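You operate a simulated robot arm through the tools that you are given. There is no shell and no other tool. Be economical: measure what you need, move in short steps, check, and stop when the job is done.

The job below is to be done with a simulated two-armed robot. You get a single attempt, and the scene is never put back.

JOB
On the top of the analyser bench, fold the blue cloth in half.

The check looks at the end state, three seconds after you hand in, the way a careful person would. Anything else that was tipped, shoved, dropped, spilled or broken makes it a failure. Flat cloth is picked up by pressing the open fingertips on it (5 to 10 N) and closing them slowly along it; thin cloth reads only 2 to 8 mm in the jaws.

ROBOT AND FRAMES
Two 7-joint arms with two-finger parallel grippers on one trunk, on a base that drives. Base frame: it is fixed to the floor where the robot stands at the start and does not move with it; the origin is under the middle of the robot, x ahead of it, y to its left, z up. Units: m, degrees, N and s.
The left shoulder is at the start at [0.07, 0.177, 1.02], the right one opposite. Places, roughly: analyser bench [0.7, -1, 0.8]. Payload 3.43 kg a hand.
The TCP of each hand is the grasp point between the finger pads, 0.03 m short of the fingertips. In the tool frame z runs along the fingers and y along their closing line. The gripper opens to 0.094 m. The fingers are 0.028 m wide and 0.01 m thick; the gripper's body (0.05 by 0.096 m) begins 0.055 m behind the TCP.
Orientation is that of the tool frame in the base frame, as a unit quaternion [x, y, z, w]. With the fingers straight down and closing along the base's y, the tool's x points along the base's -x, its y along +y and its z along -z.

CONTROLS
- The arms move only by the tool jog_arm. It takes "left_commands", "right_commands" or both (then of equal length, played together; a hand with none holds still); each is a list of rows, each a list of 7 numbers: the shift along the tool's x, y, z in m, then the turn, a rotation vector about the tool's x, y, z in degrees, then the opening, from 0 (shut) to 1 (fully open). In form: [[tx, ty, tz, ax, ay, az, gripper], ...]. A call has 1 to 10 rows; each row is the pose to reach, as a shift and turn from the pose commanded when the call began, along the tool's axes at that moment. Each row takes 0.2 s and may step no farther than 0.05 m and 8.6 degrees from the row before; otherwise, or with a gripper value out of range, the whole call is refused. Where a pose cannot be reached the arm comes as near as it can. A force on the tool above 40 N (or 10 N above the force at the start of the call, whichever is more), or a blocked arm, ends the call early, and 0.2 s more pass. The fingers move at their own pace (about 0.153 m/s each) and stop on an object; they squeeze with about 23 N. The grip force told is the motor's: it shows also when the fingers shut on nothing. Time passes only in rows, and 0.2 s behind the last, so rows that repeat a pose let the fingers close. The reply holds the time, the measured pose of the TCP, the force on the tool along the base axes, the opening and the grip force, in the units named above and with some noise, with the torque about the TCP (base axes, N m) and any sound that the robot's microphone picked up.
- Cameras (640 x 400 px; columns grow to the right, rows downward): "scene" is now at [0.1189, -0.0166, 1.3254]; the picture's right is [-0.21, -0.98, -0.00], its down [-0.80, 0.17, -0.57] and it looks along [0.56, -0.12, -0.82] (base axes); focal length 281 px, centre (320, 200). "left" rides on the left gripper at [0.076, -0.014, -0.102] in its tool frame; the picture's right is [0.18, 0.98, 0.00], its down [-0.75, 0.14, -0.64] and it looks along [-0.63, 0.12, 0.77] (tool axes); focal length 243 px, centre (320, 200). "right" rides on the right gripper at [0.076, 0.014, -0.103] in its tool frame; the picture's right is [-0.18, 0.98, 0.00], its down [-0.75, -0.14, -0.64] and it looks along [-0.63, -0.12, 0.77] (tool axes); focal length 243 px, centre (320, 200). There is no depth. A picture from a camera that has moved, and an enlarged one, comes with that camera's place and axes in the base frame and with its lens. The place of the scene camera against the robot may be out by one fixed shift of up to 0.018 m in any direction.
- camera(camera): a new picture of that camera. It takes no simulated time.
- move_column(by): slides the trunk up (or, below 0, down) by that many m; the arms and the scene camera ride with it, the base frame stays. It gives what a move gives, with no picture.
- steer(legs): drives the robot by 1 to 6 legs, each [ahead, turn to the left] in m and degrees, along the robot's own axes; the way and the turn of a leg run together, so that a leg with both is an arc; at most 1.5 m and 180 degrees a leg. The arms and the cameras ride along, it lands a little off, and it stops where it bumps. It gives what a move gives.
- head_to(pan, tilt): turns the head with the scene camera to pan (to the left, within 86 degrees either way) and tilt (down, from -29 to 69), counted from straight ahead of the robot. It gives what a move gives.
- inspect(camera, box): a new picture of the part [left, top, right, bottom] of that camera's present view, enlarged. It takes no simulated time.
- close_job(): hands the job in; it is judged then, once.

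Work in short steps. Places have to be worked out from the pictures, the camera data and where the tool is seen: move nearer, look again, correct. Check each grasp and each placing, and mend what went wrong. You have 120 turns and 108 pictures in all, those below and enlarged ones among them. Open the grippers and draw the arms clear of the work before you hand the job in, unless the task says otherwise; then end with one line.

The tools are called as name(argument=value, ...) on one line, values as JSON. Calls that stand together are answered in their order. jog_arm: Moves the arms, as the interface text tells. Its arguments: {"type":"object","properties":{"left_commands":{"type":"array","items":{"type":"array","items":{"type":"number"}}},"right_commands":{"type":"array","items":{"type":"array","items":{"type":"number"}}}},"required":[]} The other tools are called the same way: move_column (by) slides the trunk up or down; steer (legs) drives the base; head_to (pan, tilt) turns the head that bears the scene camera; camera (camera) takes a picture; inspect (camera, box) takes an enlarged picture of a part of a camera's view; close_job () hands the job in.

At the start:

```text
clock: 0.0
left_tool_pos: [0.475, 0.0958, 0.9475]
left_orientation: [0.001, 1.0, 0.001, 0.0]
left_contact_force: [0.3, -0.3, 0.4]
left_ft_torque: [0.02, 0.0, 0.04]
left_width: 0.0942
left_gripper_force: 0.0
right_tool_pos: [0.3677, -0.2615, 0.881]
right_orientation: [0.0, 1.0, -0.001, 0.0]
right_contact_force: [0.7, -0.2, 0.0]
right_ft_torque: [0.01, -0.02, -0.02]
right_width: 0.0942
right_gripper_force: 0.1
trunk travel left (down, up): [-0.6, 0.24]
robot x, y, heading: [0.003, -0.0007, -0.1]
head pan, tilt: [-12.3, 54.9]
```

scene: 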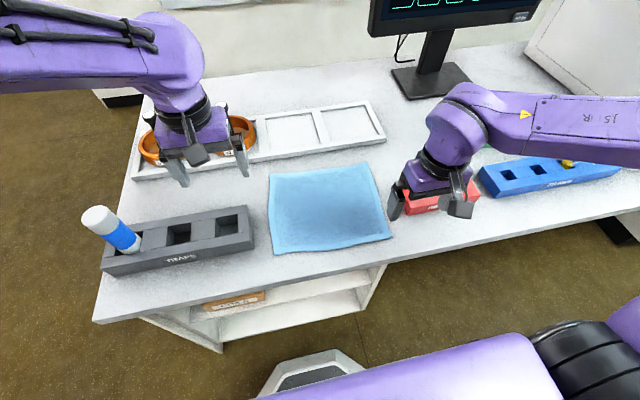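
right: 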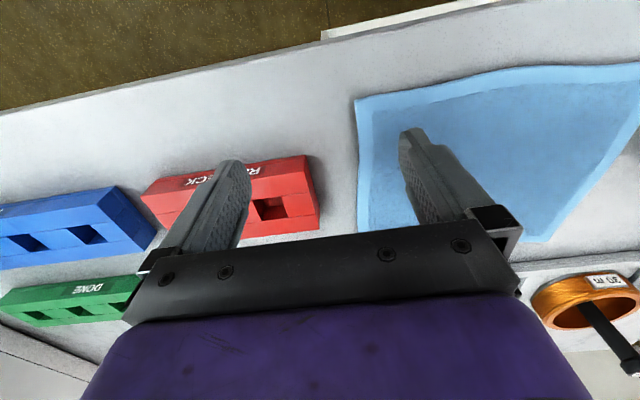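
left: 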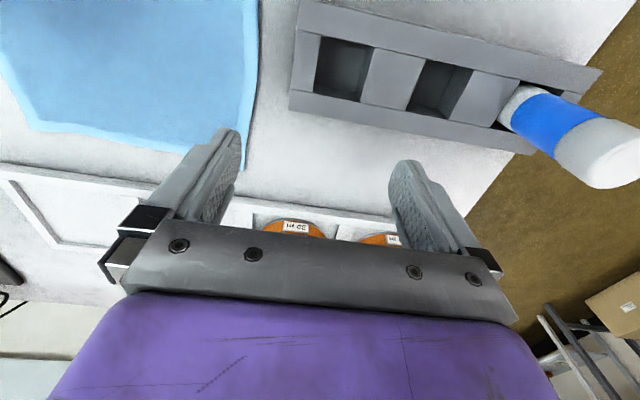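

The blue cloth here lies on the bench straight ahead, but the analyser bench is said to be at [0.7, -1, 0.8]. I look to the right first to see what is there.

head_to(pan=-58, tilt=30)

```text
clock: 1.1
left_tool_pos: [0.4741, 0.096, 0.9468]
left_orientation: [0.0, 1.0, 0.0, 0.0]
left_contact_force: [0.3, 0.3, 0.1]
left_ft_torque: [0.01, 0.0, 0.0]
left_width: 0.0941
left_gripper_force: 0.1
right_tool_pos: [0.3687, -0.2614, 0.8796]
right_orientation: [0.0, 1.0, 0.0, 0.0]
right_contact_force: [-1.2, 0.1, 0.5]
right_ft_torque: [-0.02, -0.01, 0.01]
right_width: 0.094
right_gripper_force: 0.1
trunk travel left (down, up): [-0.6, 0.24]
robot x, y, heading: [-0.0014, 0.0001, -0.2]
head pan, tilt: [-58.0, 30.0]
```

Now a picture of the right side.

camera(camera="scene")

```text
104 pictures are left
camera scene: at [0.0964, -0.0778, 1.3612], right [-0.85, -0.53, 0.0], down [-0.27, 0.42, -0.87], along [0.46, -0.73, -0.5], focal length 281 px, centre (320, 200)
```

scene: 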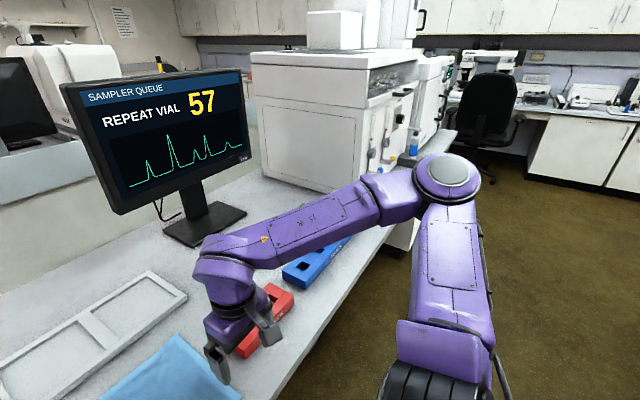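

It is one long bench with the analyser standing on it, so the cloth ahead is the one meant. From the first picture its corners are at about (0.41, 0.03), (0.39, -0.255), (0.65, -0.27) and (0.66, 0.02). I plan to grip both near corners and fold the near edge over to the far one. First I turn both hands so they close along x and bring them over the near corners, high up. The head goes back at the same time.

jog_arm(left_commands=[[0.006, -0.009, 0, 0, 0, -8.6, 1], [0.013, -0.017, 0, 0, 0, -17.2, 1], [0.019, -0.026, 0, 0, 0, -25.8, 1], [0.026, -0.034, 0, 0, 0, -34.4, 1], [0.032, -0.043, 0, 0, 0, -43, 1], [0.038, -0.052, 0, 0, 0, -51.6, 1], [0.045, -0.06, 0, 0, 0, -60.2, 1], [0.051, -0.069, 0.01, 0, 0, -68.8, 1], [0.058, -0.077, 0.02, 0, 0, -77.4, 1], [0.064, -0.086, 0.03, 0, 0, -86, 1]], right_commands=[[-0.004, 0.003, 0, 0, 0, 8.6, 1], [-0.008, 0.005, 0, 0, 0, 17.2, 1], [-0.012, 0.008, 0, 0, 0, 25.8, 1], [-0.016, 0.01, 0, 0, 0, 34.4, 1], [-0.02, 0.013, 0, 0, 0, 43, 1], [-0.024, 0.016, 0, 0, 0, 51.6, 1], [-0.028, 0.018, 0, 0, 0, 60.2, 1], [-0.032, 0.021, 0, 0, 0, 68.8, 1], [-0.036, 0.023, 0, 0, 0, 77.4, 1], [-0.04, 0.026, 0, 0, 0, 86, 1]])

head_to(pan=-12, tilt=55)

camera(camera="scene")

camera(camera="right")

camera(camera="left")

```text
clock: 3.3
left_tool_pos: [0.4115, 0.0096, 0.9176]
left_orientation: [-0.685, 0.729, -0.003, -0.003]
left_contact_force: [0.3, -0.4, -1.0]
left_ft_torque: [-0.02, 0.0, -0.01]
left_width: 0.0939
left_gripper_force: 0.0
right_tool_pos: [0.4077, -0.2356, 0.88]
right_orientation: [0.682, 0.731, 0.0, -0.001]
right_contact_force: [-0.4, 1.0, 0.2]
right_ft_torque: [-0.01, -0.02, 0.0]
right_width: 0.0941
right_gripper_force: 0.1
trunk travel left (down, up): [-0.6, 0.24]
robot x, y, heading: [-0.0038, 0.0021, -0.1]
head pan, tilt: [-58.0, 30.0]
```

```text
clock: 4.5
left_tool_pos: [0.4097, 0.0099, 0.9189]
left_orientation: [-0.683, 0.73, -0.003, -0.003]
left_contact_force: [-0.5, 0.4, 0.1]
left_ft_torque: [0.0, 0.02, 0.02]
left_width: 0.0937
left_gripper_force: 0.0
right_tool_pos: [0.409, -0.2354, 0.8794]
right_orientation: [0.681, 0.732, 0.0, -0.001]
right_contact_force: [0.3, 0.2, -0.5]
right_ft_torque: [0.0, -0.01, 0.01]
right_width: 0.0943
right_gripper_force: 0.1
trunk travel left (down, up): [-0.6, 0.24]
robot x, y, heading: [-0.0006, -0.0032, -0.2]
head pan, tilt: [-12.0, 55.0]
```

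```text
103 pictures are left
camera scene: at [0.1189, -0.0163, 1.3253], right [-0.21, -0.98, 0.0], down [-0.8, 0.17, -0.57], along [0.56, -0.12, -0.82], focal length 281 px, centre (320, 200)
```

scene: 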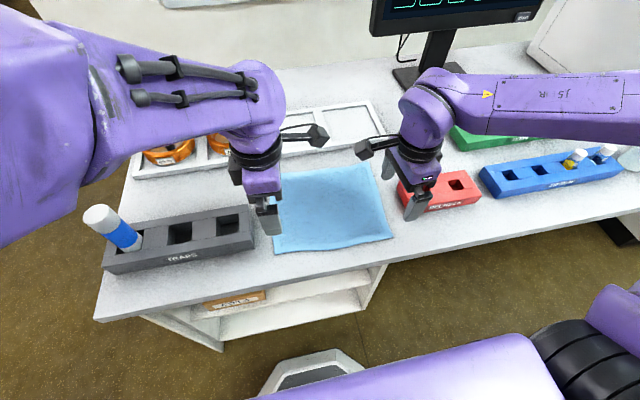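

```text
102 pictures are left
camera right: at [0.4176, -0.158, 0.9823], right [0.99, -0.11, 0.0], down [-0.09, -0.76, 0.64], along [-0.07, -0.64, -0.77], focal length 243 px, centre (320, 200)
```

right: 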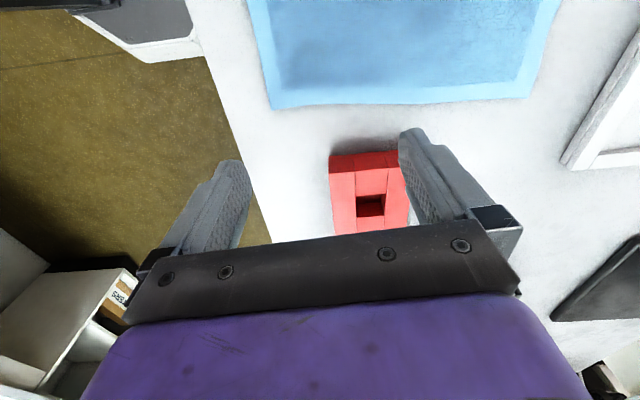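

```text
101 pictures are left
camera left: at [0.4192, -0.0671, 1.0224], right [-0.99, -0.12, 0.0], down [-0.09, 0.77, 0.64], along [-0.07, 0.63, -0.77], focal length 243 px, centre (320, 200)
```

left: 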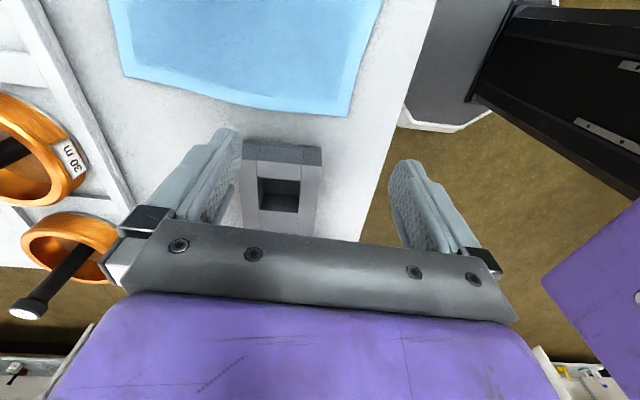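

The hand cameras put the corners at about near-right (0.356, -0.245), near-left (0.369, 0.042), far-right (0.629, -0.265) and far-left (0.640, 0.027). I lower both hands over points about 2 cm inside the near corners with the fingers partly closed, stopping above the cloth to check.

jog_arm(left_commands=[[-0.002, 0.005, 0.035, 0, 0, 0, 0.4], [-0.004, 0.01, 0.07, 0, 0, 0, 0.4], [-0.005, 0.015, 0.105, 0, 0, 0, 0.4], [-0.0066, 0.0205, 0.135, 0, 0, 0, 0.4], [-0.0066, 0.0205, 0.135, 0, 0, 0, 0.4]], right_commands=[[0.003, -0.008, 0.025, 0, 0, 0, 0.4], [0.006, -0.015, 0.05, 0, 0, 0, 0.4], [0.009, -0.022, 0.075, 0, 0, 0, 0.4], [0.012, -0.03, 0.095, 0, 0, 0, 0.4], [0.012, -0.03, 0.095, 0, 0, 0, 0.4]])

camera(camera="scene")

camera(camera="right")

camera(camera="left")

```text
clock: 5.5
left_tool_pos: [0.3995, 0.0086, 0.8135]
left_orientation: [-0.692, 0.721, -0.036, -0.017]
left_contact_force: [0.4, -0.1, -0.6]
left_ft_torque: [-0.01, 0.0, 0.02]
left_width: 0.0377
left_gripper_force: 0.0
right_tool_pos: [0.3814, -0.2241, 0.7922]
right_orientation: [0.683, 0.73, 0.007, 0.007]
right_contact_force: [-2.6, -2.5, 16.0]
right_ft_torque: [0.04, -0.3, -0.05]
right_width: 0.0363
right_gripper_force: 0.1
trunk travel left (down, up): [-0.6, 0.24]
robot x, y, heading: [-0.0034, 0.0005, -0.1]
head pan, tilt: [-12.0, 55.0]
stopped in row 5 (right hand): the force on the tool passed its limit (the readings are from after the stop); the commanded pose is now the measured one
```

```text
100 pictures are left
camera scene: at [0.1174, -0.0156, 1.3256], right [-0.21, -0.98, 0.0], down [-0.8, 0.17, -0.57], along [0.56, -0.12, -0.82], focal length 281 px, centre (320, 200)
```

scene: 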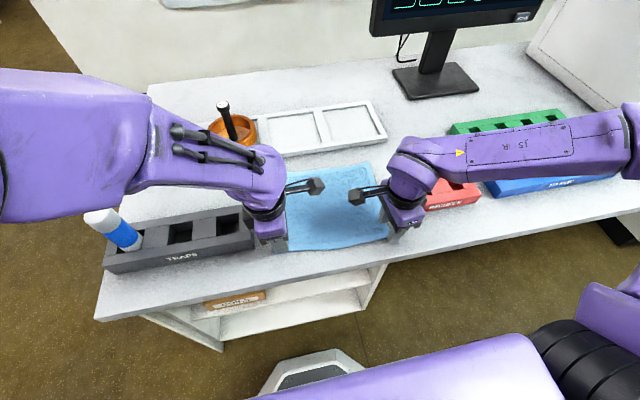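

```text
99 pictures are left
camera right: at [0.39, -0.1477, 0.8951], right [0.99, -0.12, 0.02], down [-0.1, -0.76, 0.64], along [-0.06, -0.64, -0.77], focal length 243 px, centre (320, 200)
```

right: 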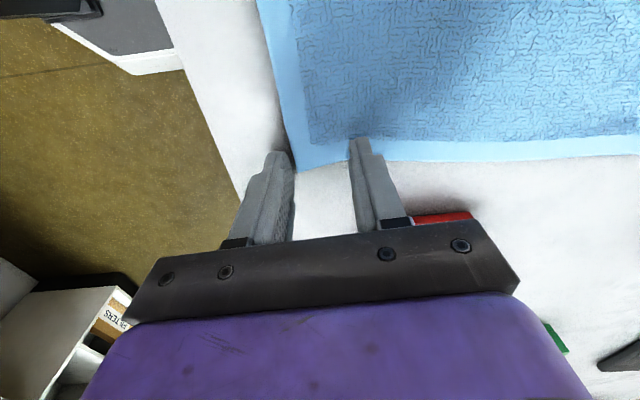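

```text
98 pictures are left
camera left: at [0.4078, -0.0598, 0.9211], right [-0.99, -0.14, -0.01], down [-0.13, 0.81, 0.58], along [-0.07, 0.58, -0.81], focal length 243 px, centre (320, 200)
```

left: 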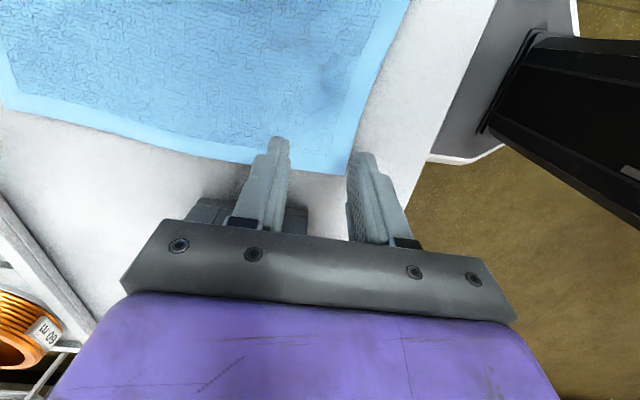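

The right hand touched at TCP z = 0.792, so the surface is really at about 0.762, which also brings the scene and hand cameras into agreement. The corrected corners are near-right (0.367, -0.230), near-left (0.377, 0.025), far-right (0.590, -0.245) and far-left (0.605, 0.012). I lift the right hand a little, move it inward and straighten both tools.

jog_arm(left_commands=[[0, 0, 0, -0.8, -2.1, 0, 0.4], [0.003, 0.001, 0, -1.6, -4.2, 0, 0.4], [0.004, 0.002, 0, -1.6, -4.2, 0, 0.4], [0.004, 0.002, 0, -1.6, -4.2, 0, 0.4]], right_commands=[[0, 0, -0.02, 0, 0, 0, 0.4], [0.007, 0.004, -0.02, 1.1, 0, 0, 0.4], [0.014, 0.008, -0.02, 1.1, 0, 0, 0.4], [0.014, 0.008, -0.02, 1.1, 0, 0, 0.4]])

camera(camera="right")

camera(camera="left")

```text
clock: 6.5
left_tool_pos: [0.4057, 0.0042, 0.8264]
left_orientation: [-0.703, 0.711, -0.022, -0.019]
left_contact_force: [-0.4, 1.0, 0.0]
left_ft_torque: [0.0, 0.0, 0.02]
left_width: 0.0376
left_gripper_force: 0.0
right_tool_pos: [0.389, -0.2107, 0.8104]
right_orientation: [0.683, 0.73, -0.001, -0.002]
right_contact_force: [-0.4, -0.3, 0.1]
right_ft_torque: [0.02, -0.03, -0.02]
right_width: 0.0376
right_gripper_force: 0.0
trunk travel left (down, up): [-0.6, 0.24]
robot x, y, heading: [0.0021, -0.0006, -0.0]
head pan, tilt: [-12.0, 55.0]
```

```text
97 pictures are left
camera right: at [0.3992, -0.1339, 0.9139], right [0.99, -0.12, -0.01], down [-0.09, -0.76, 0.64], along [-0.08, -0.64, -0.77], focal length 243 px, centre (320, 200)
```

right: 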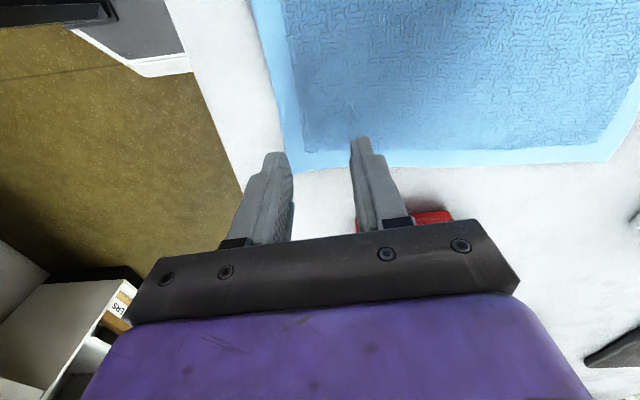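

```text
96 pictures are left
camera left: at [0.4188, -0.0671, 0.9338], right [-0.98, -0.17, 0.01], down [-0.13, 0.79, 0.6], along [-0.11, 0.59, -0.8], focal length 243 px, centre (320, 200)
```

left: 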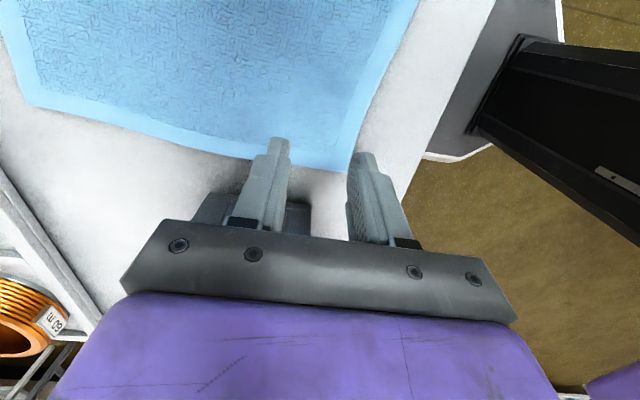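

The left arm can't straighten at this pose because it reaches too far across its body. The cloth's centre bears about -12.5° from the robot, so I raise both hands and turn the base right by that much. That puts the cloth squarely between the arms.

jog_arm(left_commands=[[0, 0, -0.04, 0, 0, 0, 0.4], [0, 0, -0.08, 0, 0, 0, 0.4], [0, 0, -0.12, 0, 0, 0, 0.4]], right_commands=[[0, 0, -0.04, 0, 0, 0, 0.4], [0, 0, -0.08, 0, 0, 0, 0.4], [0, 0, -0.12, 0, 0, 0, 0.4]])

steer(legs=[[0, -12.5]])

head_to(pan=0, tilt=58)

camera(camera="scene")

```text
clock: 7.3
left_tool_pos: [0.396, 0.006, 0.9317]
left_orientation: [-0.69, 0.724, 0.001, 0.002]
left_contact_force: [0.2, 0.3, -0.4]
left_ft_torque: [-0.04, -0.03, -0.01]
left_width: 0.0373
left_gripper_force: 0.1
right_tool_pos: [0.3906, -0.2102, 0.9315]
right_orientation: [0.683, 0.731, -0.002, -0.002]
right_contact_force: [-0.9, 1.2, 0.3]
right_ft_torque: [-0.03, -0.03, -0.05]
right_width: 0.0377
right_gripper_force: 0.1
trunk travel left (down, up): [-0.6, 0.24]
robot x, y, heading: [-0.0034, 0.0016, 0.0]
head pan, tilt: [-12.0, 55.0]
```

```text
clock: 8.5
left_tool_pos: [0.3905, -0.0809, 0.9323]
left_orientation: [-0.61, 0.792, 0.001, 0.001]
left_contact_force: [0.5, 0.9, -0.2]
left_ft_torque: [0.03, -0.03, 0.01]
left_width: 0.0375
left_gripper_force: 0.0
right_tool_pos: [0.3376, -0.2891, 0.9292]
right_orientation: [0.758, 0.652, -0.002, -0.002]
right_contact_force: [-1.0, -0.4, 0.8]
right_ft_torque: [0.0, 0.0, -0.01]
right_width: 0.0376
right_gripper_force: 0.1
trunk travel left (down, up): [-0.6, 0.24]
robot x, y, heading: [-0.0033, 0.0001, -12.3]
head pan, tilt: [-12.0, 55.0]
```

```text
clock: 9.2
left_tool_pos: [0.39, -0.0806, 0.9326]
left_orientation: [-0.61, 0.793, 0.001, 0.001]
left_contact_force: [0.7, 0.5, 0.1]
left_ft_torque: [-0.03, 0.01, 0.02]
left_width: 0.0376
left_gripper_force: 0.0
right_tool_pos: [0.3371, -0.2902, 0.9294]
right_orientation: [0.758, 0.653, -0.002, -0.002]
right_contact_force: [0.7, -0.1, -0.3]
right_ft_torque: [-0.01, -0.04, 0.03]
right_width: 0.0376
right_gripper_force: 0.1
trunk travel left (down, up): [-0.6, 0.24]
robot x, y, heading: [0.0009, -0.002, -12.4]
head pan, tilt: [0.0, 58.0]
```

```text
95 pictures are left
camera scene: at [0.1146, -0.0268, 1.3216], right [-0.22, -0.98, 0.0], down [-0.83, 0.18, -0.53], along [0.52, -0.11, -0.85], focal length 281 px, centre (320, 200)
```

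scene: 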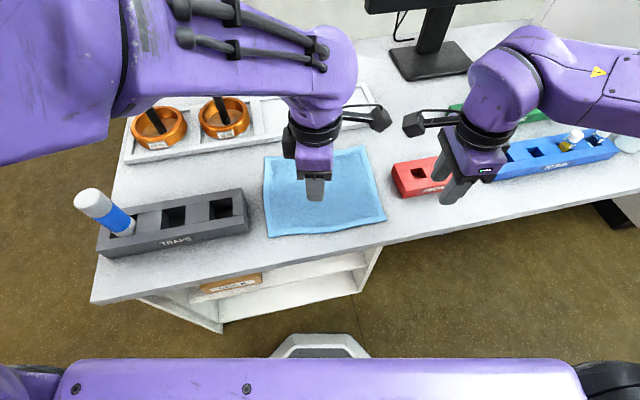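

The cloth is now centred and the scene estimate agrees to within 1 cm. I move the hands back over the near corners and down to TCP z ≈ 0.815.

jog_arm(left_commands=[[-0.028, 0.004, 0, 0, 0, -2, 0.4], [-0.056, 0.008, 0, 0, 0, -4, 0.4], [-0.0834, 0.0117, 0.03, 0, 0, -6, 0.4], [-0.0834, 0.0117, 0.06, 0, 0, -6, 0.4], [-0.0834, 0.0117, 0.09, 0, 0, -6, 0.4], [-0.0834, 0.0117, 0.117, 0, 0, -6, 0.4], [-0.0834, 0.0117, 0.117, 0, 0, -6, 0.4]], right_commands=[[0.029, 0.013, 0, 0, 0, 0, 0.4], [0.058, 0.026, 0, 0, 0, 0, 0.4], [0.0868, 0.0395, 0.03, 0, 0, 0, 0.4], [0.0868, 0.0395, 0.06, 0, 0, 0, 0.4], [0.0868, 0.0395, 0.09, 0, 0, 0, 0.4], [0.0868, 0.0395, 0.114, 0, 0, 0, 0.4], [0.0868, 0.0395, 0.114, 0, 0, 0, 0.4]])

camera(camera="right")

camera(camera="left")

camera(camera="scene")

```text
clock: 10.8
left_tool_pos: [0.3973, 0.0037, 0.8139]
left_orientation: [-0.65, 0.76, 0.002, 0.001]
left_contact_force: [0.0, -0.1, -0.6]
left_ft_torque: [0.01, -0.03, -0.01]
left_width: 0.0378
left_gripper_force: 0.0
right_tool_pos: [0.3872, -0.2086, 0.8161]
right_orientation: [0.758, 0.652, -0.001, -0.001]
right_contact_force: [-0.4, -0.1, -0.2]
right_ft_torque: [-0.01, -0.03, 0.02]
right_width: 0.0375
right_gripper_force: 0.0
trunk travel left (down, up): [-0.6, 0.24]
robot x, y, heading: [-0.0003, -0.0008, -12.3]
head pan, tilt: [0.0, 58.0]
```

```text
94 pictures are left
camera right: at [0.4127, -0.1356, 0.9187], right [0.95, -0.33, 0.0], down [-0.25, -0.73, 0.64], along [-0.21, -0.61, -0.77], focal length 243 px, centre (320, 200)
```

right: 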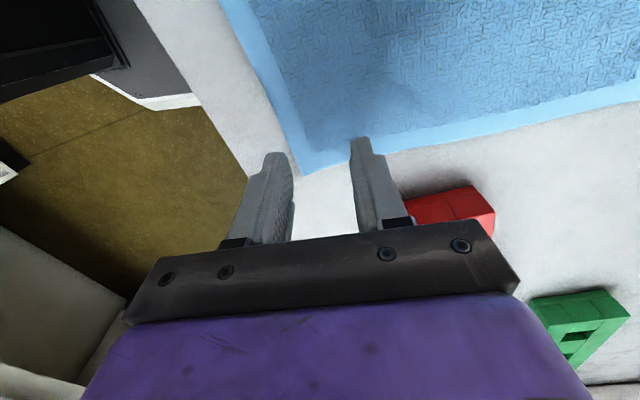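

```text
93 pictures are left
camera left: at [0.4, -0.0744, 0.9168], right [-1.0, -0.03, 0.0], down [-0.02, 0.76, 0.64], along [-0.02, 0.64, -0.77], focal length 243 px, centre (320, 200)
```

left: 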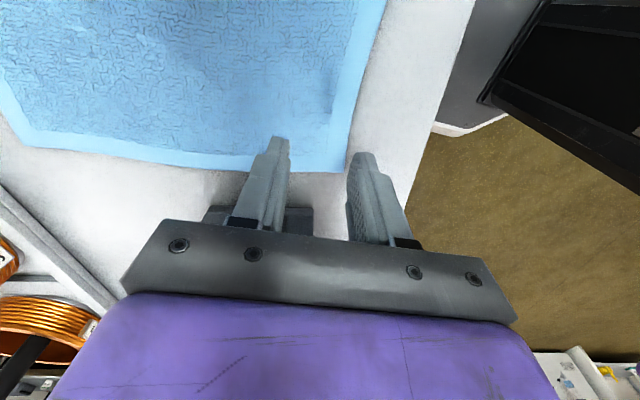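

```text
92 pictures are left
camera scene: at [0.1139, -0.0264, 1.3216], right [-0.21, -0.98, 0.0], down [-0.83, 0.18, -0.53], along [0.52, -0.11, -0.85], focal length 281 px, centre (320, 200)
```

scene: 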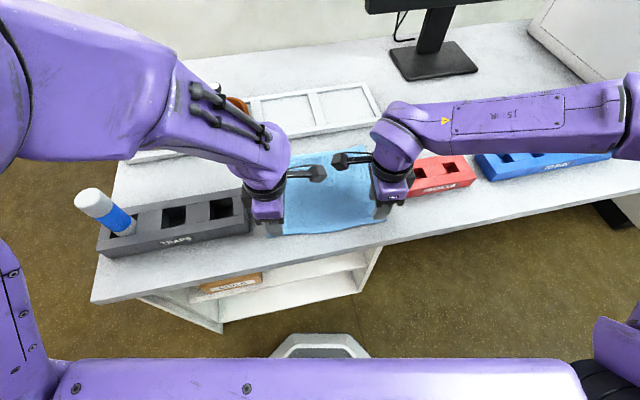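

Both hands sit about 1 cm inside their corners, as I wanted. Now I press down gently onto the cloth and read the forces.

jog_arm(left_commands=[[0, 0, 0.012, 0, 0, 0, 0.4], [0, 0, 0.018, 0, 0, 0, 0.4], [0, 0, 0.022, 0, 0, 0, 0.4], [0, 0, 0.025, 0, 0, 0, 0.4], [0, 0, 0.025, 0, 0, 0, 0.4]], right_commands=[[0, 0, 0.014, 0, 0, 0, 0.4], [0, 0, 0.02, 0, 0, 0, 0.4], [0, 0, 0.024, 0, 0, 0, 0.4], [0, 0, 0.027, 0, 0, 0, 0.4], [0, 0, 0.027, 0, 0, 0, 0.4]])

```text
clock: 12.0
left_tool_pos: [0.3977, 0.0031, 0.7923]
left_orientation: [-0.651, 0.759, -0.003, 0.002]
left_contact_force: [3.6, 0.1, 23.1]
left_ft_torque: [0.05, -0.26, -0.03]
left_width: 0.0376
left_gripper_force: 0.1
right_tool_pos: [0.3875, -0.2086, 0.7927]
right_orientation: [0.757, 0.653, 0.002, 0.001]
right_contact_force: [5.4, -4.3, 29.7]
right_ft_torque: [-0.17, -0.31, -0.02]
right_width: 0.0375
right_gripper_force: 0.2
trunk travel left (down, up): [-0.6, 0.24]
robot x, y, heading: [0.0002, 0.0021, -12.2]
head pan, tilt: [0.0, 58.0]
```

Left presses at 23 N and right at 30 N, which is too hard. I ease both up a couple of millimetres.

jog_arm(left_commands=[[0, 0, -0.0022, 0, 0, 0, 0.4], [0, 0, -0.0022, 0, 0, 0, 0.4]], right_commands=[[0, 0, -0.0028, 0, 0, 0, 0.4], [0, 0, -0.0028, 0, 0, 0, 0.4]])

```text
clock: 12.6
left_tool_pos: [0.398, 0.005, 0.7929]
left_orientation: [-0.65, 0.76, 0.0, 0.002]
left_contact_force: [2.2, -3.3, 16.6]
left_ft_torque: [-0.14, -0.18, -0.03]
left_width: 0.0375
left_gripper_force: 0.0
right_tool_pos: [0.388, -0.2086, 0.792]
right_orientation: [0.757, 0.653, 0.0, 0.0]
right_contact_force: [5.4, 0.1, 21.8]
right_ft_torque: [0.0, -0.38, 0.0]
right_width: 0.0375
right_gripper_force: 0.1
trunk travel left (down, up): [-0.6, 0.24]
robot x, y, heading: [-0.0023, -0.0011, -12.3]
head pan, tilt: [0.0, 58.0]
```

The stiffness works out at about 3 N per mm, so I ease up by another 3 mm on the left and 5 mm on the right.

jog_arm(left_commands=[[0, 0, -0.003, 0, 0, 0, 0.4], [0, 0, -0.003, 0, 0, 0, 0.4]], right_commands=[[0, 0, -0.0048, 0, 0, 0, 0.4], [0, 0, -0.0048, 0, 0, 0, 0.4]])

```text
clock: 13.2
left_tool_pos: [0.3985, 0.0044, 0.7945]
left_orientation: [-0.65, 0.76, 0.002, 0.0]
left_contact_force: [0.4, -0.4, 0.5]
left_ft_torque: [-0.01, 0.03, 0.02]
left_width: 0.0375
left_gripper_force: 0.1
right_tool_pos: [0.3876, -0.2098, 0.7941]
right_orientation: [0.758, 0.653, -0.003, -0.003]
right_contact_force: [0.2, 0.6, -0.6]
right_ft_torque: [-0.02, 0.02, 0.0]
right_width: 0.0378
right_gripper_force: 0.1
trunk travel left (down, up): [-0.6, 0.24]
robot x, y, heading: [0.0011, -0.002, -12.5]
head pan, tilt: [0.0, 58.0]
```

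Now both are just off the cloth, so I lower by about 1.6 mm on the left and 2.2 mm on the right.

jog_arm(left_commands=[[0, 0, 0.0016, 0, 0, 0, 0.4], [0, 0, 0.0016, 0, 0, 0, 0.4]], right_commands=[[0, 0, 0.0022, 0, 0, 0, 0.4], [0, 0, 0.0022, 0, 0, 0, 0.4]])

```text
clock: 13.8
left_tool_pos: [0.3992, 0.0031, 0.7952]
left_orientation: [-0.65, 0.76, -0.002, -0.001]
left_contact_force: [-0.2, 0.9, -0.4]
left_ft_torque: [0.0, 0.03, 0.01]
left_width: 0.0375
left_gripper_force: 0.1
right_tool_pos: [0.3878, -0.2089, 0.7946]
right_orientation: [0.758, 0.653, -0.002, -0.002]
right_contact_force: [-1.5, 0.5, 2.4]
right_ft_torque: [-0.02, 0.02, 0.01]
right_width: 0.0373
right_gripper_force: 0.1
trunk travel left (down, up): [-0.6, 0.24]
robot x, y, heading: [0.0007, -0.0009, -12.3]
head pan, tilt: [0.0, 58.0]
```

Right is at 2 N and left is barely touching, so I go a little lower.

jog_arm(left_commands=[[0, 0, 0.002, 0, 0, 0, 0.4], [0, 0, 0.002, 0, 0, 0, 0.4]], right_commands=[[0, 0, 0.001, 0, 0, 0, 0.4], [0, 0, 0.001, 0, 0, 0, 0.4]])

```text
clock: 14.4
left_tool_pos: [0.3999, 0.0031, 0.7948]
left_orientation: [-0.651, 0.759, -0.002, -0.002]
left_contact_force: [-0.3, -0.3, 0.6]
left_ft_torque: [-0.03, -0.03, 0.0]
left_width: 0.0375
left_gripper_force: 0.1
right_tool_pos: [0.3884, -0.2097, 0.7925]
right_orientation: [0.757, 0.653, -0.001, -0.002]
right_contact_force: [-0.5, -0.9, 8.3]
right_ft_torque: [-0.01, -0.08, 0.01]
right_width: 0.0373
right_gripper_force: 0.1
trunk travel left (down, up): [-0.6, 0.24]
robot x, y, heading: [0.0, -0.0, -12.6]
head pan, tilt: [0.0, 58.0]
```

Right is good at 8 N. Left still needs about 2 mm more.

jog_arm(left_commands=[[0, 0, 0.001, 0, 0, 0, 0.4], [0, 0, 0.002, 0, 0, 0, 0.4], [0, 0, 0.002, 0, 0, 0, 0.4]])

```text
clock: 15.2
left_tool_pos: [0.4006, 0.0032, 0.794]
left_orientation: [-0.653, 0.758, -0.006, -0.003]
left_contact_force: [0.0, -1.1, 1.7]
left_ft_torque: [-0.04, -0.03, 0.0]
left_width: 0.0376
left_gripper_force: 0.0
right_tool_pos: [0.388, -0.2085, 0.7934]
right_orientation: [0.758, 0.653, -0.001, -0.001]
right_contact_force: [1.7, -0.8, 8.3]
right_ft_torque: [-0.03, -0.07, -0.03]
right_width: 0.0374
right_gripper_force: 0.0
trunk travel left (down, up): [-0.6, 0.24]
robot x, y, heading: [0.002, -0.0007, -12.5]
head pan, tilt: [0.0, 58.0]
```

The left arm is near a joint limit and is beginning to tilt. I give back the 6° of yaw and go slightly lower.

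jog_arm(left_commands=[[0, 0, -0.002, 0, 0, 3, 0.4], [-0.001, 0.0015, -0.002, 0, 0, 6, 0.4], [-0.001, 0.0015, 0.0, 0, 0, 6, 0.4], [-0.001, 0.0015, 0.001, 0, 0, 6, 0.4], [-0.001, 0.0015, 0.001, 0, 0, 6, 0.4]])

```text
clock: 16.4
left_tool_pos: [0.3986, 0.0052, 0.7924]
left_orientation: [-0.611, 0.791, -0.005, -0.002]
left_contact_force: [2.4, 2.5, 18.1]
left_ft_torque: [0.08, -0.2, 0.06]
left_width: 0.0377
left_gripper_force: 0.0
right_tool_pos: [0.3885, -0.2085, 0.7935]
right_orientation: [0.757, 0.653, -0.001, -0.001]
right_contact_force: [0.7, -0.2, 5.4]
right_ft_torque: [-0.01, -0.1, -0.01]
right_width: 0.0376
right_gripper_force: 0.1
trunk travel left (down, up): [-0.6, 0.24]
robot x, y, heading: [-0.001, -0.0025, -12.4]
head pan, tilt: [0.0, 58.0]
```

That freed the left arm, but it now presses at 18 N, so I ease it up 2.5 mm.

jog_arm(left_commands=[[0, 0, -0.0025, 0, 0, 0, 0.4], [0, 0, -0.0025, 0, 0, 0, 0.4]])

```text
clock: 17.0
left_tool_pos: [0.3983, 0.0049, 0.7936]
left_orientation: [-0.612, 0.791, -0.002, -0.005]
left_contact_force: [2.1, -1.6, 7.2]
left_ft_torque: [-0.06, -0.12, 0.02]
left_width: 0.0377
left_gripper_force: 0.0
right_tool_pos: [0.3884, -0.2086, 0.7926]
right_orientation: [0.758, 0.653, -0.001, -0.001]
right_contact_force: [0.2, 2.1, 8.2]
right_ft_torque: [0.08, -0.07, 0.02]
right_width: 0.0375
right_gripper_force: 0.0
trunk travel left (down, up): [-0.6, 0.24]
robot x, y, heading: [0.0018, -0.0021, -12.4]
head pan, tilt: [0.0, 58.0]
```

Left reads 7 N and right 8 N, both in the wanted range. I close both grippers slowly along the cloth.

jog_arm(left_commands=[[0, 0, 0, 0, 0, 0, 0.36], [0, 0, 0, 0, 0, 0, 0.32], [0, 0, 0, 0, 0, 0, 0.28], [0, 0, 0, 0, 0, 0, 0.24], [0, 0, 0, 0, 0, 0, 0.2], [0, 0, 0, 0, 0, 0, 0.16], [0, 0, 0, 0, 0, 0, 0.12], [0, 0, 0, 0, 0, 0, 0.08], [0, 0, 0, 0, 0, 0, 0.04], [0, 0, 0, 0, 0, 0, 0]], right_commands=[[0, 0, 0, 0, 0, 0, 0.36], [0, 0, 0, 0, 0, 0, 0.32], [0, 0, 0, 0, 0, 0, 0.28], [0, 0, 0, 0, 0, 0, 0.24], [0, 0, 0, 0, 0, 0, 0.2], [0, 0, 0, 0, 0, 0, 0.16], [0, 0, 0, 0, 0, 0, 0.12], [0, 0, 0, 0, 0, 0, 0.08], [0, 0, 0, 0, 0, 0, 0.04], [0, 0, 0, 0, 0, 0, 0]])

camera(camera="right")

camera(camera="left")

```text
clock: 19.2
left_tool_pos: [0.3997, 0.0047, 0.794]
left_orientation: [-0.612, 0.791, -0.004, -0.004]
left_contact_force: [0.7, -2.5, 2.6]
left_ft_torque: [-0.05, 0.02, 0.03]
left_width: 0.005
left_gripper_force: 22.9
right_tool_pos: [0.3875, -0.2085, 0.7939]
right_orientation: [0.758, 0.652, -0.002, -0.001]
right_contact_force: [1.1, 0.9, 8.9]
right_ft_torque: [0.07, -0.08, 0.01]
right_width: 0.0072
right_gripper_force: 22.8
trunk travel left (down, up): [-0.6, 0.24]
robot x, y, heading: [0.0009, -0.0009, -12.4]
head pan, tilt: [0.0, 58.0]
```

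```text
91 pictures are left
camera right: at [0.4137, -0.1353, 0.8959], right [0.95, -0.33, 0.0], down [-0.25, -0.73, 0.64], along [-0.21, -0.61, -0.77], focal length 243 px, centre (320, 200)
```

right: 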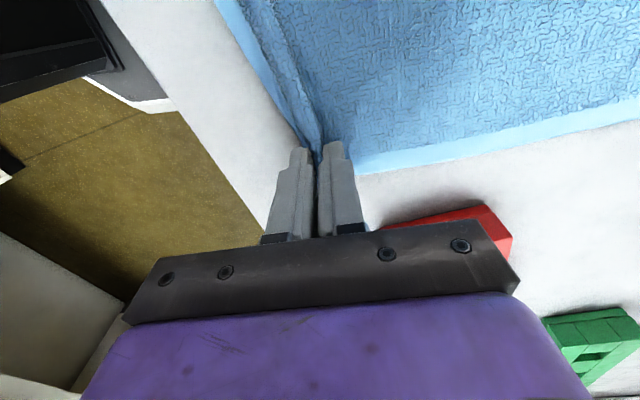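

```text
90 pictures are left
camera left: at [0.3935, -0.072, 0.8973], right [-1.0, 0.07, 0.0], down [0.05, 0.77, 0.63], along [0.04, 0.63, -0.77], focal length 243 px, centre (320, 200)
```

left: 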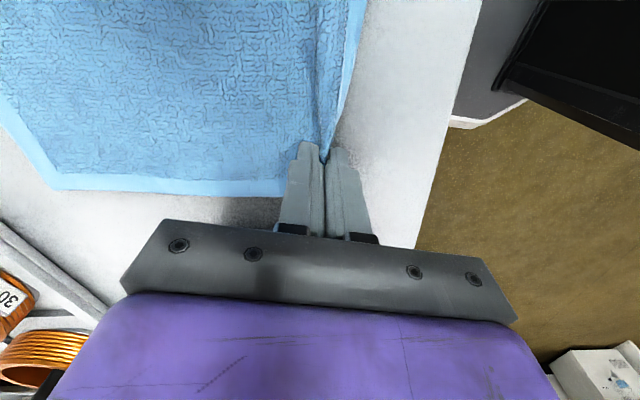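

Both grips hold, with jaws at 5.0 and 7.2 mm. I lift along an arc toward the fold line, up to about the top of the arc, then check.

jog_arm(left_commands=[[0, -0.001, -0.015, 0, 0, 0, 0], [-0.001, -0.0055, -0.03, 0, 0, 0, 0], [-0.0025, -0.013, -0.044, 0, 0, 0, 0], [-0.004, -0.0214, -0.056, 0, 0, 0, 0], [-0.0065, -0.033, -0.066, 0, 0, 0, 0], [-0.0088, -0.0457, -0.075, 0, 0, 0, 0], [-0.012, -0.06, -0.08, 0, 0, 0, 0], [-0.0146, -0.0756, -0.083, 0, 0, 0, 0], [-0.0146, -0.0756, -0.083, 0, 0, 0, 0]], right_commands=[[0, 0.001, -0.015, 0, 0, 0, 0], [0.0005, 0.0056, -0.03, 0, 0, 0, 0], [0.001, 0.013, -0.044, 0, 0, 0, 0], [0.0019, 0.0217, -0.056, 0, 0, 0, 0], [0.003, 0.0335, -0.066, 0, 0, 0, 0], [0.0041, 0.0463, -0.075, 0, 0, 0, 0], [0.0055, 0.061, -0.08, 0, 0, 0, 0], [0.0068, 0.0766, -0.083, 0, 0, 0, 0], [0.0068, 0.0766, -0.083, 0, 0, 0, 0]])

camera(camera="scene")

camera(camera="right")

camera(camera="left")

```text
clock: 21.2
left_tool_pos: [0.4759, -0.0005, 0.8736]
left_orientation: [-0.609, 0.793, 0.001, 0.002]
left_contact_force: [0.6, -0.7, -0.3]
left_ft_torque: [-0.01, 0.0, 0.02]
left_width: 0.005
left_gripper_force: 23.1
right_tool_pos: [0.4635, -0.2136, 0.8748]
right_orientation: [0.758, 0.653, -0.002, -0.003]
right_contact_force: [-0.5, 1.9, -0.1]
right_ft_torque: [0.06, 0.01, 0.01]
right_width: 0.0048
right_gripper_force: 23.1
trunk travel left (down, up): [-0.6, 0.24]
robot x, y, heading: [-0.001, -0.0008, -12.5]
head pan, tilt: [0.0, 58.0]
```

```text
89 pictures are left
camera scene: at [0.1138, -0.0268, 1.3216], right [-0.21, -0.98, 0.0], down [-0.83, 0.18, -0.53], along [0.52, -0.11, -0.85], focal length 281 px, centre (320, 200)
```

scene: 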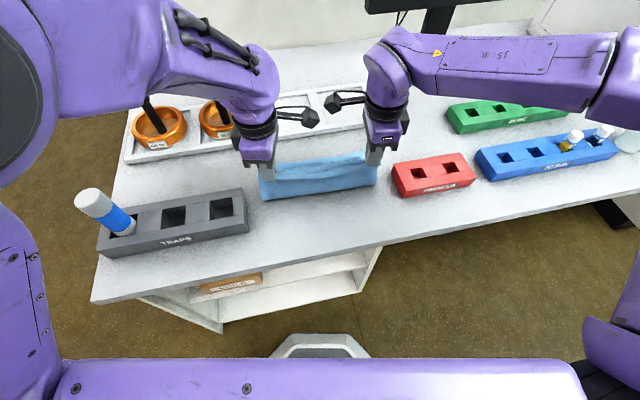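

```text
88 pictures are left
camera right: at [0.4908, -0.1401, 0.9785], right [0.95, -0.33, 0.0], down [-0.25, -0.73, 0.64], along [-0.21, -0.61, -0.77], focal length 243 px, centre (320, 200)
```

right: 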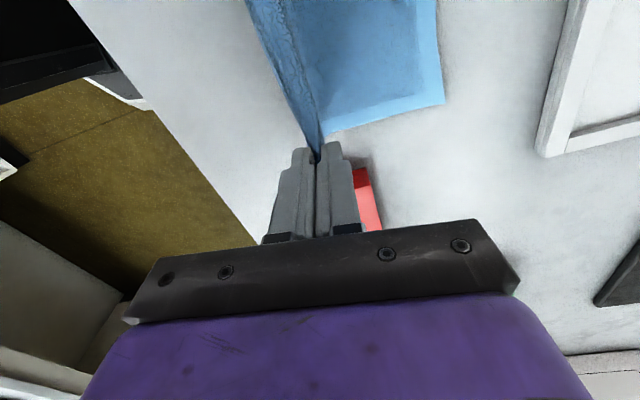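

```text
87 pictures are left
camera left: at [0.4698, -0.0776, 0.9762], right [-1.0, 0.08, 0.0], down [0.06, 0.76, 0.64], along [0.05, 0.64, -0.76], focal length 243 px, centre (320, 200)
```

left: 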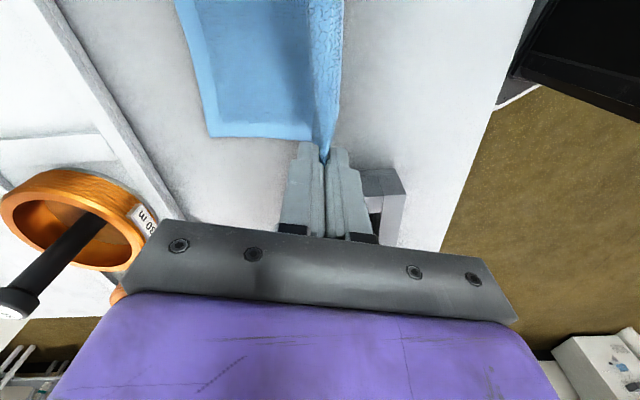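

The fold is forming well. The far edge now sits at about x = 0.58 on the left and 0.57 on the right, because the cloth slid a little during the grip. I carry the near edge about 9.5 cm further along the arc and down to just above the far edge.

jog_arm(left_commands=[[-0.002, -0.01, 0, 0, 0, 0, 0], [-0.004, -0.02, 0.003, 0, 0, 0, 0], [-0.0076, -0.039, 0.012, 0, 0, 0, 0], [-0.011, -0.057, 0.026, 0, 0, 0, 0], [-0.014, -0.073, 0.042, 0, 0, 0, 0], [-0.0163, -0.0845, 0.056, 0, 0, 0, 0], [-0.018, -0.0925, 0.067, 0, 0, 0, 0], [-0.018, -0.0925, 0.067, 0, 0, 0, 0]], right_commands=[[0.001, 0.01, 0, 0, 0, 0, 0], [0.0018, 0.02, 0.003, 0, 0, 0, 0], [0.0035, 0.04, 0.012, 0, 0, 0, 0], [0.005, 0.058, 0.026, 0, 0, 0, 0], [0.0065, 0.074, 0.042, 0, 0, 0, 0], [0.0076, 0.086, 0.056, 0, 0, 0, 0], [0.0084, 0.0955, 0.067, 0, 0, 0, 0], [0.0084, 0.0955, 0.067, 0, 0, 0, 0]])

camera(camera="scene")

camera(camera="right")

camera(camera="left")

```text
clock: 23.0
left_tool_pos: [0.5693, -0.0044, 0.8067]
left_orientation: [-0.609, 0.793, 0.002, 0.0]
left_contact_force: [0.0, -1.7, 0.3]
left_ft_torque: [-0.02, 0.0, 0.01]
left_width: 0.005
left_gripper_force: 23.1
right_tool_pos: [0.5613, -0.2201, 0.8081]
right_orientation: [0.757, 0.654, -0.001, -0.001]
right_contact_force: [0.0, 2.2, 0.7]
right_ft_torque: [0.06, 0.03, 0.04]
right_width: 0.005
right_gripper_force: 23.2
trunk travel left (down, up): [-0.6, 0.24]
robot x, y, heading: [0.0003, 0.0013, -12.5]
head pan, tilt: [0.0, 58.0]
```

```text
86 pictures are left
camera scene: at [0.1139, -0.0267, 1.3216], right [-0.21, -0.98, 0.0], down [-0.83, 0.18, -0.53], along [0.52, -0.11, -0.85], focal length 281 px, centre (320, 200)
```

scene: 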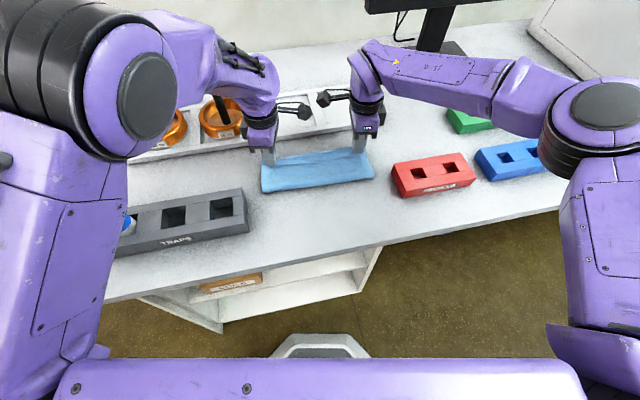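

```text
85 pictures are left
camera right: at [0.5872, -0.1461, 0.9112], right [0.95, -0.33, 0.0], down [-0.25, -0.73, 0.64], along [-0.21, -0.61, -0.77], focal length 243 px, centre (320, 200)
```

right: 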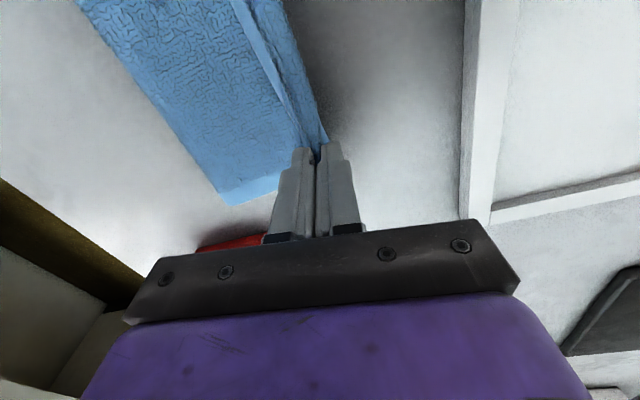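

```text
84 pictures are left
camera left: at [0.5636, -0.0827, 0.9094], right [-1.0, 0.08, 0.0], down [0.06, 0.76, 0.64], along [0.05, 0.64, -0.76], focal length 243 px, centre (320, 200)
```

left: 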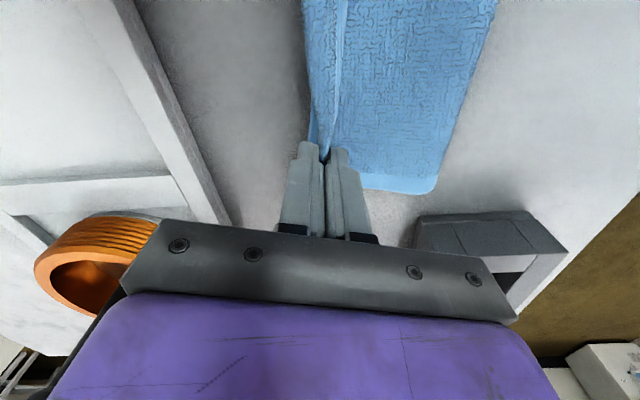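

The near edge is right over the far edge. I lower about 1 cm to lay it down.

jog_arm(left_commands=[[0, 0, 0.004, 0, 0, 0, 0], [0, 0, 0.008, 0, 0, 0, 0], [0, 0, 0.01, 0, 0, 0, 0], [0, 0, 0.01, 0, 0, 0, 0]], right_commands=[[0, 0, 0.004, 0, 0, 0, 0], [0, 0, 0.008, 0, 0, 0, 0], [0, 0, 0.011, 0, 0, 0, 0], [0, 0, 0.011, 0, 0, 0, 0]])

```text
clock: 24.0
left_tool_pos: [0.5696, -0.0058, 0.798]
left_orientation: [-0.61, 0.793, 0.001, 0.003]
left_contact_force: [2.3, -1.4, 8.0]
left_ft_torque: [-0.03, 0.02, 0.01]
left_width: 0.005
left_gripper_force: 23.0
right_tool_pos: [0.5603, -0.2197, 0.7983]
right_orientation: [0.758, 0.653, -0.001, -0.001]
right_contact_force: [1.0, 0.5, 8.8]
right_ft_torque: [-0.02, 0.0, 0.03]
right_width: 0.0049
right_gripper_force: 23.0
trunk travel left (down, up): [-0.6, 0.24]
robot x, y, heading: [-0.0024, 0.0002, -12.6]
head pan, tilt: [0.0, 58.0]
```

Contact is light, about 8 N on each hand. I raise 1.5 mm, open a little and slowly, then lift clear.

jog_arm(left_commands=[[0, 0, -0.0015, 0, 0, 0, 0.05], [0, 0, -0.0015, 0, 0, 0, 0.1], [0, 0, -0.0015, 0, 0, 0, 0.15], [0, 0, -0.0025, 0, 0, 0, 0.2], [0, 0, -0.0025, 0, 0, 0, 0.2], [0, 0, -0.012, 0, 0, 0, 0.2], [0, 0, -0.03, 0, 0, 0, 0.2], [0, 0, -0.06, 0, 0, 0, 0.2]], right_commands=[[0, 0, -0.0015, 0, 0, 0, 0.05], [0, 0, -0.0015, 0, 0, 0, 0.1], [0, 0, -0.0015, 0, 0, 0, 0.15], [0, 0, -0.0025, 0, 0, 0, 0.2], [0, 0, -0.0025, 0, 0, 0, 0.2], [0, 0, -0.012, 0, 0, 0, 0.2], [0, 0, -0.03, 0, 0, 0, 0.2], [0, 0, -0.06, 0, 0, 0, 0.2]])

camera(camera="scene")

camera(camera="right")

camera(camera="left")

```text
clock: 25.8
left_tool_pos: [0.5689, -0.007, 0.859]
left_orientation: [-0.609, 0.793, 0.001, 0.001]
left_contact_force: [0.4, 0.2, 0.4]
left_ft_torque: [0.01, 0.0, -0.01]
left_width: 0.019
left_gripper_force: 0.0
right_tool_pos: [0.5604, -0.2207, 0.8585]
right_orientation: [0.757, 0.653, -0.001, -0.002]
right_contact_force: [-1.0, 0.2, 0.5]
right_ft_torque: [-0.04, -0.02, 0.04]
right_width: 0.0188
right_gripper_force: 0.0
trunk travel left (down, up): [-0.6, 0.24]
robot x, y, heading: [0.002, 0.0009, -12.8]
head pan, tilt: [0.0, 58.0]
```

```text
83 pictures are left
camera scene: at [0.1131, -0.0262, 1.3216], right [-0.21, -0.98, 0.0], down [-0.83, 0.18, -0.53], along [0.52, -0.11, -0.85], focal length 281 px, centre (320, 200)
```

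scene: 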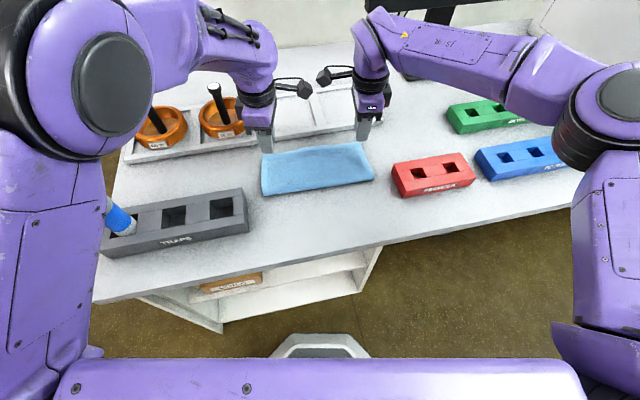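

```text
82 pictures are left
camera right: at [0.5863, -0.1464, 0.9617], right [0.94, -0.33, 0.0], down [-0.25, -0.72, 0.64], along [-0.21, -0.61, -0.77], focal length 243 px, centre (320, 200)
```

right: 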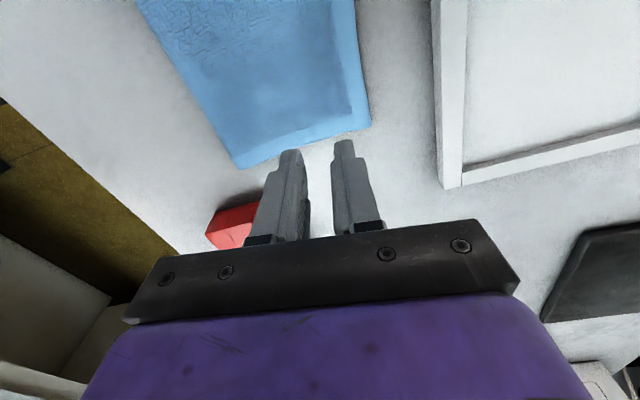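

```text
81 pictures are left
camera left: at [0.5631, -0.0848, 0.9615], right [-1.0, 0.08, 0.0], down [0.06, 0.76, 0.64], along [0.05, 0.64, -0.77], focal length 243 px, centre (320, 200)
```

left: 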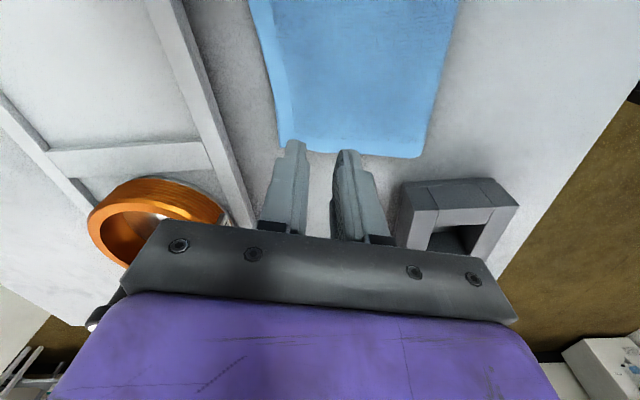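

The cloth has fallen into a neat half. I lift the arms straight up, open them and draw them back clear before inspecting it.

jog_arm(left_commands=[[0, 0, -0.04, 0, 0, 0, 0.5], [0, 0, -0.08, 0, 0, 0, 1], [0, 0.03, -0.1, 0, 0, 0, 1], [-0.02, 0.07, -0.1, 0, 0, 0, 1], [-0.05, 0.11, -0.1, 0, 0, 0, 1], [-0.09, 0.14, -0.1, 0, 0, 0, 1]], right_commands=[[0, 0, -0.04, 0, 0, 0, 0.5], [0, 0, -0.08, 0, 0, 0, 1], [0, -0.03, -0.1, 0, 0, 0, 1], [-0.02, -0.07, -0.1, 0, 0, 0, 1], [-0.05, -0.11, -0.1, 0, 0, 0, 1], [-0.09, -0.14, -0.1, 0, 0, 0, 1]])

camera(camera="scene")

inspect(camera="scene", box=[220, 110, 420, 235])

```text
clock: 27.2
left_tool_pos: [0.456, 0.1172, 0.9567]
left_orientation: [-0.609, 0.793, -0.001, -0.001]
left_contact_force: [-0.2, 0.7, -0.2]
left_ft_torque: [-0.03, 0.02, 0.03]
left_width: 0.0939
left_gripper_force: 0.0
right_tool_pos: [0.4083, -0.2847, 0.958]
right_orientation: [0.757, 0.654, -0.004, 0.0]
right_contact_force: [-0.2, 0.0, 0.1]
right_ft_torque: [-0.03, 0.03, 0.0]
right_width: 0.094
right_gripper_force: 0.1
trunk travel left (down, up): [-0.6, 0.24]
robot x, y, heading: [-0.0011, 0.0058, -12.3]
head pan, tilt: [0.0, 58.0]
```

```text
80 pictures are left
camera scene: at [0.1142, -0.0212, 1.3217], right [-0.21, -0.98, 0.0], down [-0.83, 0.18, -0.53], along [0.52, -0.12, -0.85], focal length 281 px, centre (320, 200)
```

scene: 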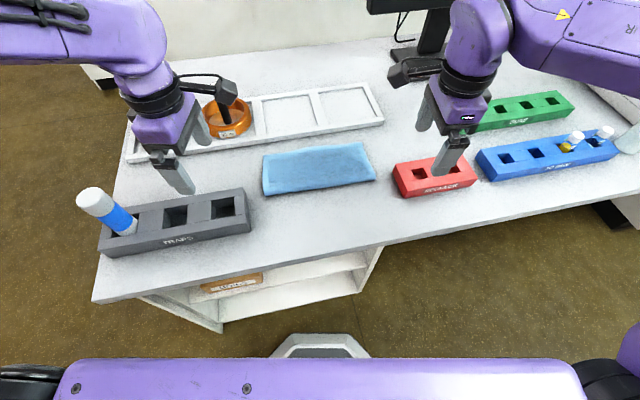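

```text
3.20 times, centred on (320, 172) of scene
camera zoom: at [0.1142, -0.0212, 1.3217], right [-0.21, -0.98, 0.0], down [-0.83, 0.18, -0.53], along [0.52, -0.12, -0.85], focal length 900 px, centre (320, 288)
```

zoom: 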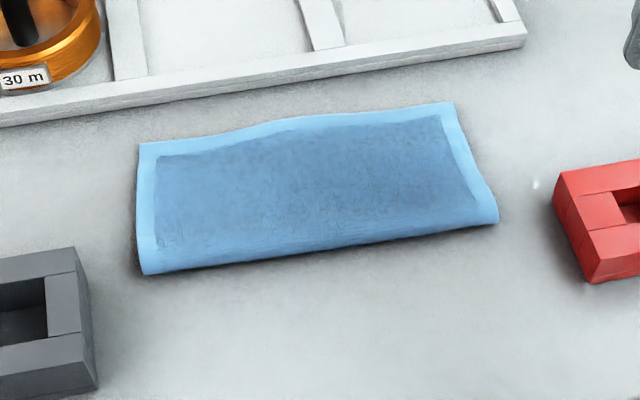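

The cloth lies flat and folded in half with its edges aligned, and nothing else has been disturbed. The grippers are open and clear, so I hand in.

close_job()

```text
The job is handed in.
```

The blue cloth is folded in half on the analyser bench with its edges lined up, nothing else was disturbed, and the job is handed in.
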